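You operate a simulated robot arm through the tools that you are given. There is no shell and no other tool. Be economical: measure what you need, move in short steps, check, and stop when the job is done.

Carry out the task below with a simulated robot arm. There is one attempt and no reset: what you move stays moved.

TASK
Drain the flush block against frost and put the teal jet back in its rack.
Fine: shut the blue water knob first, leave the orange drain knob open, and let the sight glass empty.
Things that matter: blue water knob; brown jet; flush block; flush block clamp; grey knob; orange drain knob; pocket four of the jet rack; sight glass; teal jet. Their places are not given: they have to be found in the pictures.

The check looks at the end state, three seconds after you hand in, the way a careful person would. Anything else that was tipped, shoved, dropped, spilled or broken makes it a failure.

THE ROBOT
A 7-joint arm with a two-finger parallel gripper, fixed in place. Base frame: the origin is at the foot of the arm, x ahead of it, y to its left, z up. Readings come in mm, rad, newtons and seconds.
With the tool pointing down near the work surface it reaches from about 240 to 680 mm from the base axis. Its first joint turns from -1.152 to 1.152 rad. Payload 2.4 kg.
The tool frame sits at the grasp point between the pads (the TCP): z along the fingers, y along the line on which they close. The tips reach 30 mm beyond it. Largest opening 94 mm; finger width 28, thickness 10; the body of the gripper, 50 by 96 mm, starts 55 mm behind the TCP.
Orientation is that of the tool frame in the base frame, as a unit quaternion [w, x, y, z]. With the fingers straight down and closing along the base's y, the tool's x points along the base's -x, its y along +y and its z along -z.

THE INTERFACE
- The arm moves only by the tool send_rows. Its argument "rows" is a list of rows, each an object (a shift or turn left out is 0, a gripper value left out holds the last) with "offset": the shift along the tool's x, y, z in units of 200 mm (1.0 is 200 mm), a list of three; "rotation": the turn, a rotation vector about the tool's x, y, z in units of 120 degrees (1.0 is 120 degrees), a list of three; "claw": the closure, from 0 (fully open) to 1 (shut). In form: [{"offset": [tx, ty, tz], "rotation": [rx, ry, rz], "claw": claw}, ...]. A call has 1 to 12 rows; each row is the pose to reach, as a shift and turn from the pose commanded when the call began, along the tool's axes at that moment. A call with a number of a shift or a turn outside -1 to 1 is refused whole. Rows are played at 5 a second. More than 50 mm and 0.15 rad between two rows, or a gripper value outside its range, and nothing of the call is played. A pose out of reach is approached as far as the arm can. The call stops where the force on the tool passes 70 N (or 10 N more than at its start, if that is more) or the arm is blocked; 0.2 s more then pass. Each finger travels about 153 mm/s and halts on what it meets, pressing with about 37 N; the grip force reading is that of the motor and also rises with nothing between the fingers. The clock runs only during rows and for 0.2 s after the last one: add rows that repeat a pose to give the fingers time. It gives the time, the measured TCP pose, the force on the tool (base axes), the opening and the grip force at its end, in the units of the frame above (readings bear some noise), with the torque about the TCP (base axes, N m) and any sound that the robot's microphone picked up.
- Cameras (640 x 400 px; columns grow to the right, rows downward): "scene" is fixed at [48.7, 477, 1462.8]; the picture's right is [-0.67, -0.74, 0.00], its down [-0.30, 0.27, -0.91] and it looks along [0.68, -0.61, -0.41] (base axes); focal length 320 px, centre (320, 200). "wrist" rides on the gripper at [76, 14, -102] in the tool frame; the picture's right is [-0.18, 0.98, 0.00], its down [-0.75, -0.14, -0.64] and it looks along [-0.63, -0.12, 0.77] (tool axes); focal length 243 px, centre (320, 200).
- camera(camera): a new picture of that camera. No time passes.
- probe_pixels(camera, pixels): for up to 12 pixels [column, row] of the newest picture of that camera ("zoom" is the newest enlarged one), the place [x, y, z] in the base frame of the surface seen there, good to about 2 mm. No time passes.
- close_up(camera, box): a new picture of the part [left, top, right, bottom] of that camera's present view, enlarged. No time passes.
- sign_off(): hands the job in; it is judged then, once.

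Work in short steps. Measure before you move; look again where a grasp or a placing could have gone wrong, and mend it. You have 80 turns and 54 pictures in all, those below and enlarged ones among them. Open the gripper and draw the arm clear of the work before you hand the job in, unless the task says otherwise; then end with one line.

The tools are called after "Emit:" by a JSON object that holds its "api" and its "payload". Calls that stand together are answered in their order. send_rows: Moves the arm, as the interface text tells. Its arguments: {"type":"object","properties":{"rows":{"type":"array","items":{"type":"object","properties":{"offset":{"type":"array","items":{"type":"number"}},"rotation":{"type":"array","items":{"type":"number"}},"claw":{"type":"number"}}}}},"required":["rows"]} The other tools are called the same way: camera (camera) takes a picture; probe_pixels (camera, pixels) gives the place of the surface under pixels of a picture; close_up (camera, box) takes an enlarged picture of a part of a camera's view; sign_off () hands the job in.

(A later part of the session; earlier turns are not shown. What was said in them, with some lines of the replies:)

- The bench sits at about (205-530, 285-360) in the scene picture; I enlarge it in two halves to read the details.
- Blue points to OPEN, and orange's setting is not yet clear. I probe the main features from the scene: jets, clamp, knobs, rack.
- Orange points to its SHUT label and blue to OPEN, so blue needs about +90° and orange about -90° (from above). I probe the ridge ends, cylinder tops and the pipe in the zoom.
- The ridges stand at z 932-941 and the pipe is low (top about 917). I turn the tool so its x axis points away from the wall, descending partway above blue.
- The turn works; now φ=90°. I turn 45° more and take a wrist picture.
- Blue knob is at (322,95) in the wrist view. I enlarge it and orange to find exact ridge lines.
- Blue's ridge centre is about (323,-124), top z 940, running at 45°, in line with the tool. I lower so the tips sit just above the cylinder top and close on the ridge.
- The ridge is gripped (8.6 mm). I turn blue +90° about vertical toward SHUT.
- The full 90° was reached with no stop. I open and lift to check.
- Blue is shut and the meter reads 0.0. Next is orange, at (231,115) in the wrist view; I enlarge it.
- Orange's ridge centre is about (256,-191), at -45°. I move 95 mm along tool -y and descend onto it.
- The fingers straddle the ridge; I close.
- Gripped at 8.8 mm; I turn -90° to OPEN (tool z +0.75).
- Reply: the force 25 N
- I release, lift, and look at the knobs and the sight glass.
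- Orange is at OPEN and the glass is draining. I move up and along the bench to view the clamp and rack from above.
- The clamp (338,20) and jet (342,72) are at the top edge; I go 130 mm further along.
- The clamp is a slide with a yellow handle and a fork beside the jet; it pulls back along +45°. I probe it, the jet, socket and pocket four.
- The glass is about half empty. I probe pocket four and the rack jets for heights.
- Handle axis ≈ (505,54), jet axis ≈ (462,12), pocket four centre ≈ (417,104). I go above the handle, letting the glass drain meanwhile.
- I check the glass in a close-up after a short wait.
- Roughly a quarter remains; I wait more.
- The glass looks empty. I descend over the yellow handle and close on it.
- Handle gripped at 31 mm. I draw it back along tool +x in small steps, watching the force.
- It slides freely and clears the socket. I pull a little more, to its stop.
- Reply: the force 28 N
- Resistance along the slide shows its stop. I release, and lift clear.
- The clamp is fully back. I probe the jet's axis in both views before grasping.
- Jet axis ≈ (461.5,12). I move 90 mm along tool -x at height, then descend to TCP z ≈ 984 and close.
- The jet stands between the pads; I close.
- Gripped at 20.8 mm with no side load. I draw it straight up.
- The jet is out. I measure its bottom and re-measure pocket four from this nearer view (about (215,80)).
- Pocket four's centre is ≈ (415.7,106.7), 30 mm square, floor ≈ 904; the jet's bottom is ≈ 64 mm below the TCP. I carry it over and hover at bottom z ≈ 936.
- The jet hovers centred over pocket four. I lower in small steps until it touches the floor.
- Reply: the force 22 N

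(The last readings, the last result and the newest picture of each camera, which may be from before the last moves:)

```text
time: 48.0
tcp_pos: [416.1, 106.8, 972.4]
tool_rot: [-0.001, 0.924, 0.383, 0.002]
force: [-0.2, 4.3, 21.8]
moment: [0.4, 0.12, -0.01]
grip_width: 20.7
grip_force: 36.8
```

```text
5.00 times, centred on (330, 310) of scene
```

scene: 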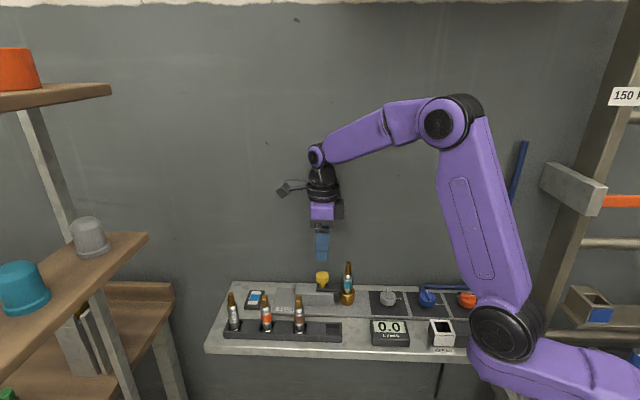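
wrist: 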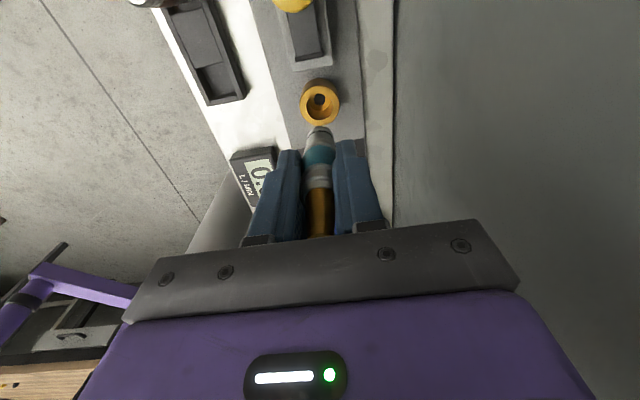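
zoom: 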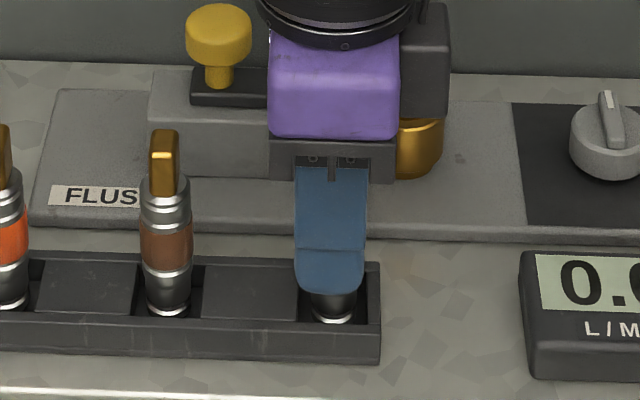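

It stands on the pocket floor (22 N). I ease back 2.5 mm to unload, open to 45 mm gently, and lift clear.

Emit:
{"api": "send_rows", "payload": {"rows": [{"offset": [0, 0, -0.0115]}, {"offset": [0, 0, -0.0115], "claw": 0.74}, {"offset": [0, 0, -0.0115], "claw": 0.65}, {"offset": [0, 0, -0.0115], "claw": 0.5}, {"offset": [0, 0, -0.0115], "claw": 0.5}, {"offset": [0, 0, -0.1]}, {"offset": [0, 0, -0.25]}, {"offset": [0, 0, -0.45]}, {"offset": [0, 0, -0.65]}, {"offset": [0, 0, -0.85]}]}}

Emit:
{"api": "close_up", "payload": {"camera": "scene", "box": [210, 250, 370, 350]}}

Emit:
{"api": "camera", "payload": {"camera": "wrist"}}

```text
time: 50.2
tcp_pos: [416.8, 109.5, 1137.9]
tool_rot: [0.001, 0.924, 0.383, -0.001]
force: [0.1, 0.5, 0.3]
moment: [0.0, 0.01, 0.0]
grip_width: 46.9
grip_force: 0.0
```

```text
4.00 times, centred on (290, 300) of scene
```

zoom: 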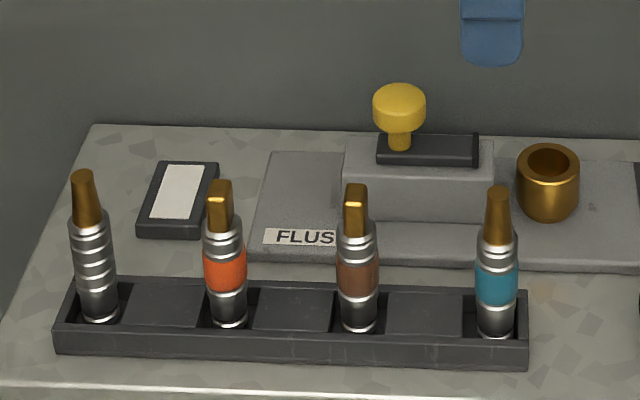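

```text
14 pictures are left
```

wrist: 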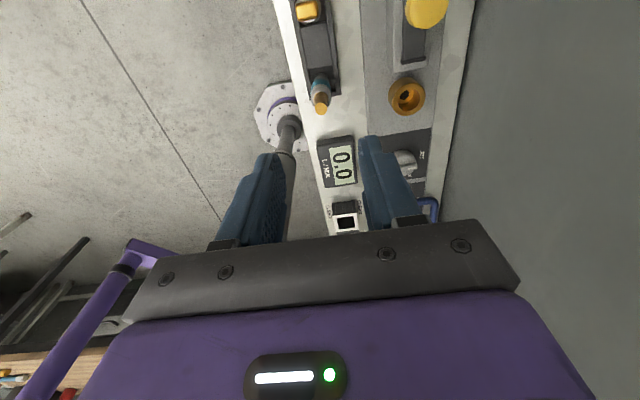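

The teal jet stands upright in pocket four and the glass is empty. I raise the arm clear and make a last check of knobs.

Emit:
{"api": "send_rows", "payload": {"rows": [{"offset": [0, 0, -0.2], "claw": 0}, {"offset": [0, 0, -0.4]}, {"offset": [0, 0, -0.6]}, {"offset": [0, 0, -0.8]}]}}

Emit:
{"api": "camera", "payload": {"camera": "scene"}}

Emit:
{"api": "close_up", "payload": {"camera": "scene", "box": [350, 260, 510, 360]}}

Emit:
{"api": "close_up", "payload": {"camera": "scene", "box": [210, 250, 370, 350]}}

```text
time: 51.2
tcp_pos: [417.1, 106.6, 1300.3]
tool_rot: [0.0, 0.924, 0.383, 0.0]
force: [0.0, 0.3, -0.2]
moment: [0.04, 0.0, -0.02]
grip_width: 93.9
grip_force: 0.0
```

```text
13 pictures are left
```

scene: 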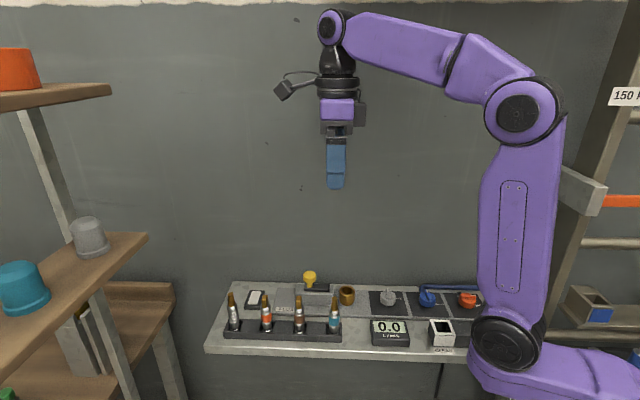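

```text
4.00 times, centred on (430, 310) of scene
```

zoom: 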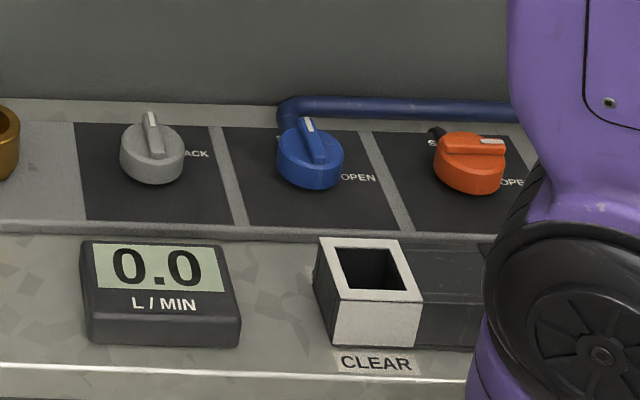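

```text
4.00 times, centred on (290, 300) of scene
```

zoom: 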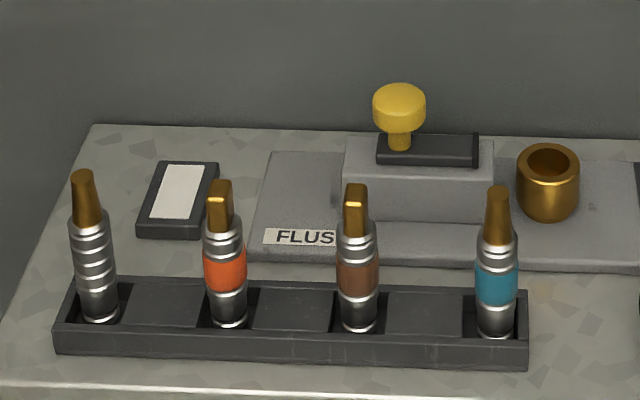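

Blue is shut, orange is open, the glass is empty and the teal jet is in pocket four. The arm is clear, so I hand in.

Emit:
{"api": "sign_off", "payload": {}}

```text
The job is handed in.
```

I shut the blue water knob first, then opened the orange drain knob and left it open; the sight glass emptied, and the teal jet now stands upright in pocket four (the flush block clamp is left slid back).
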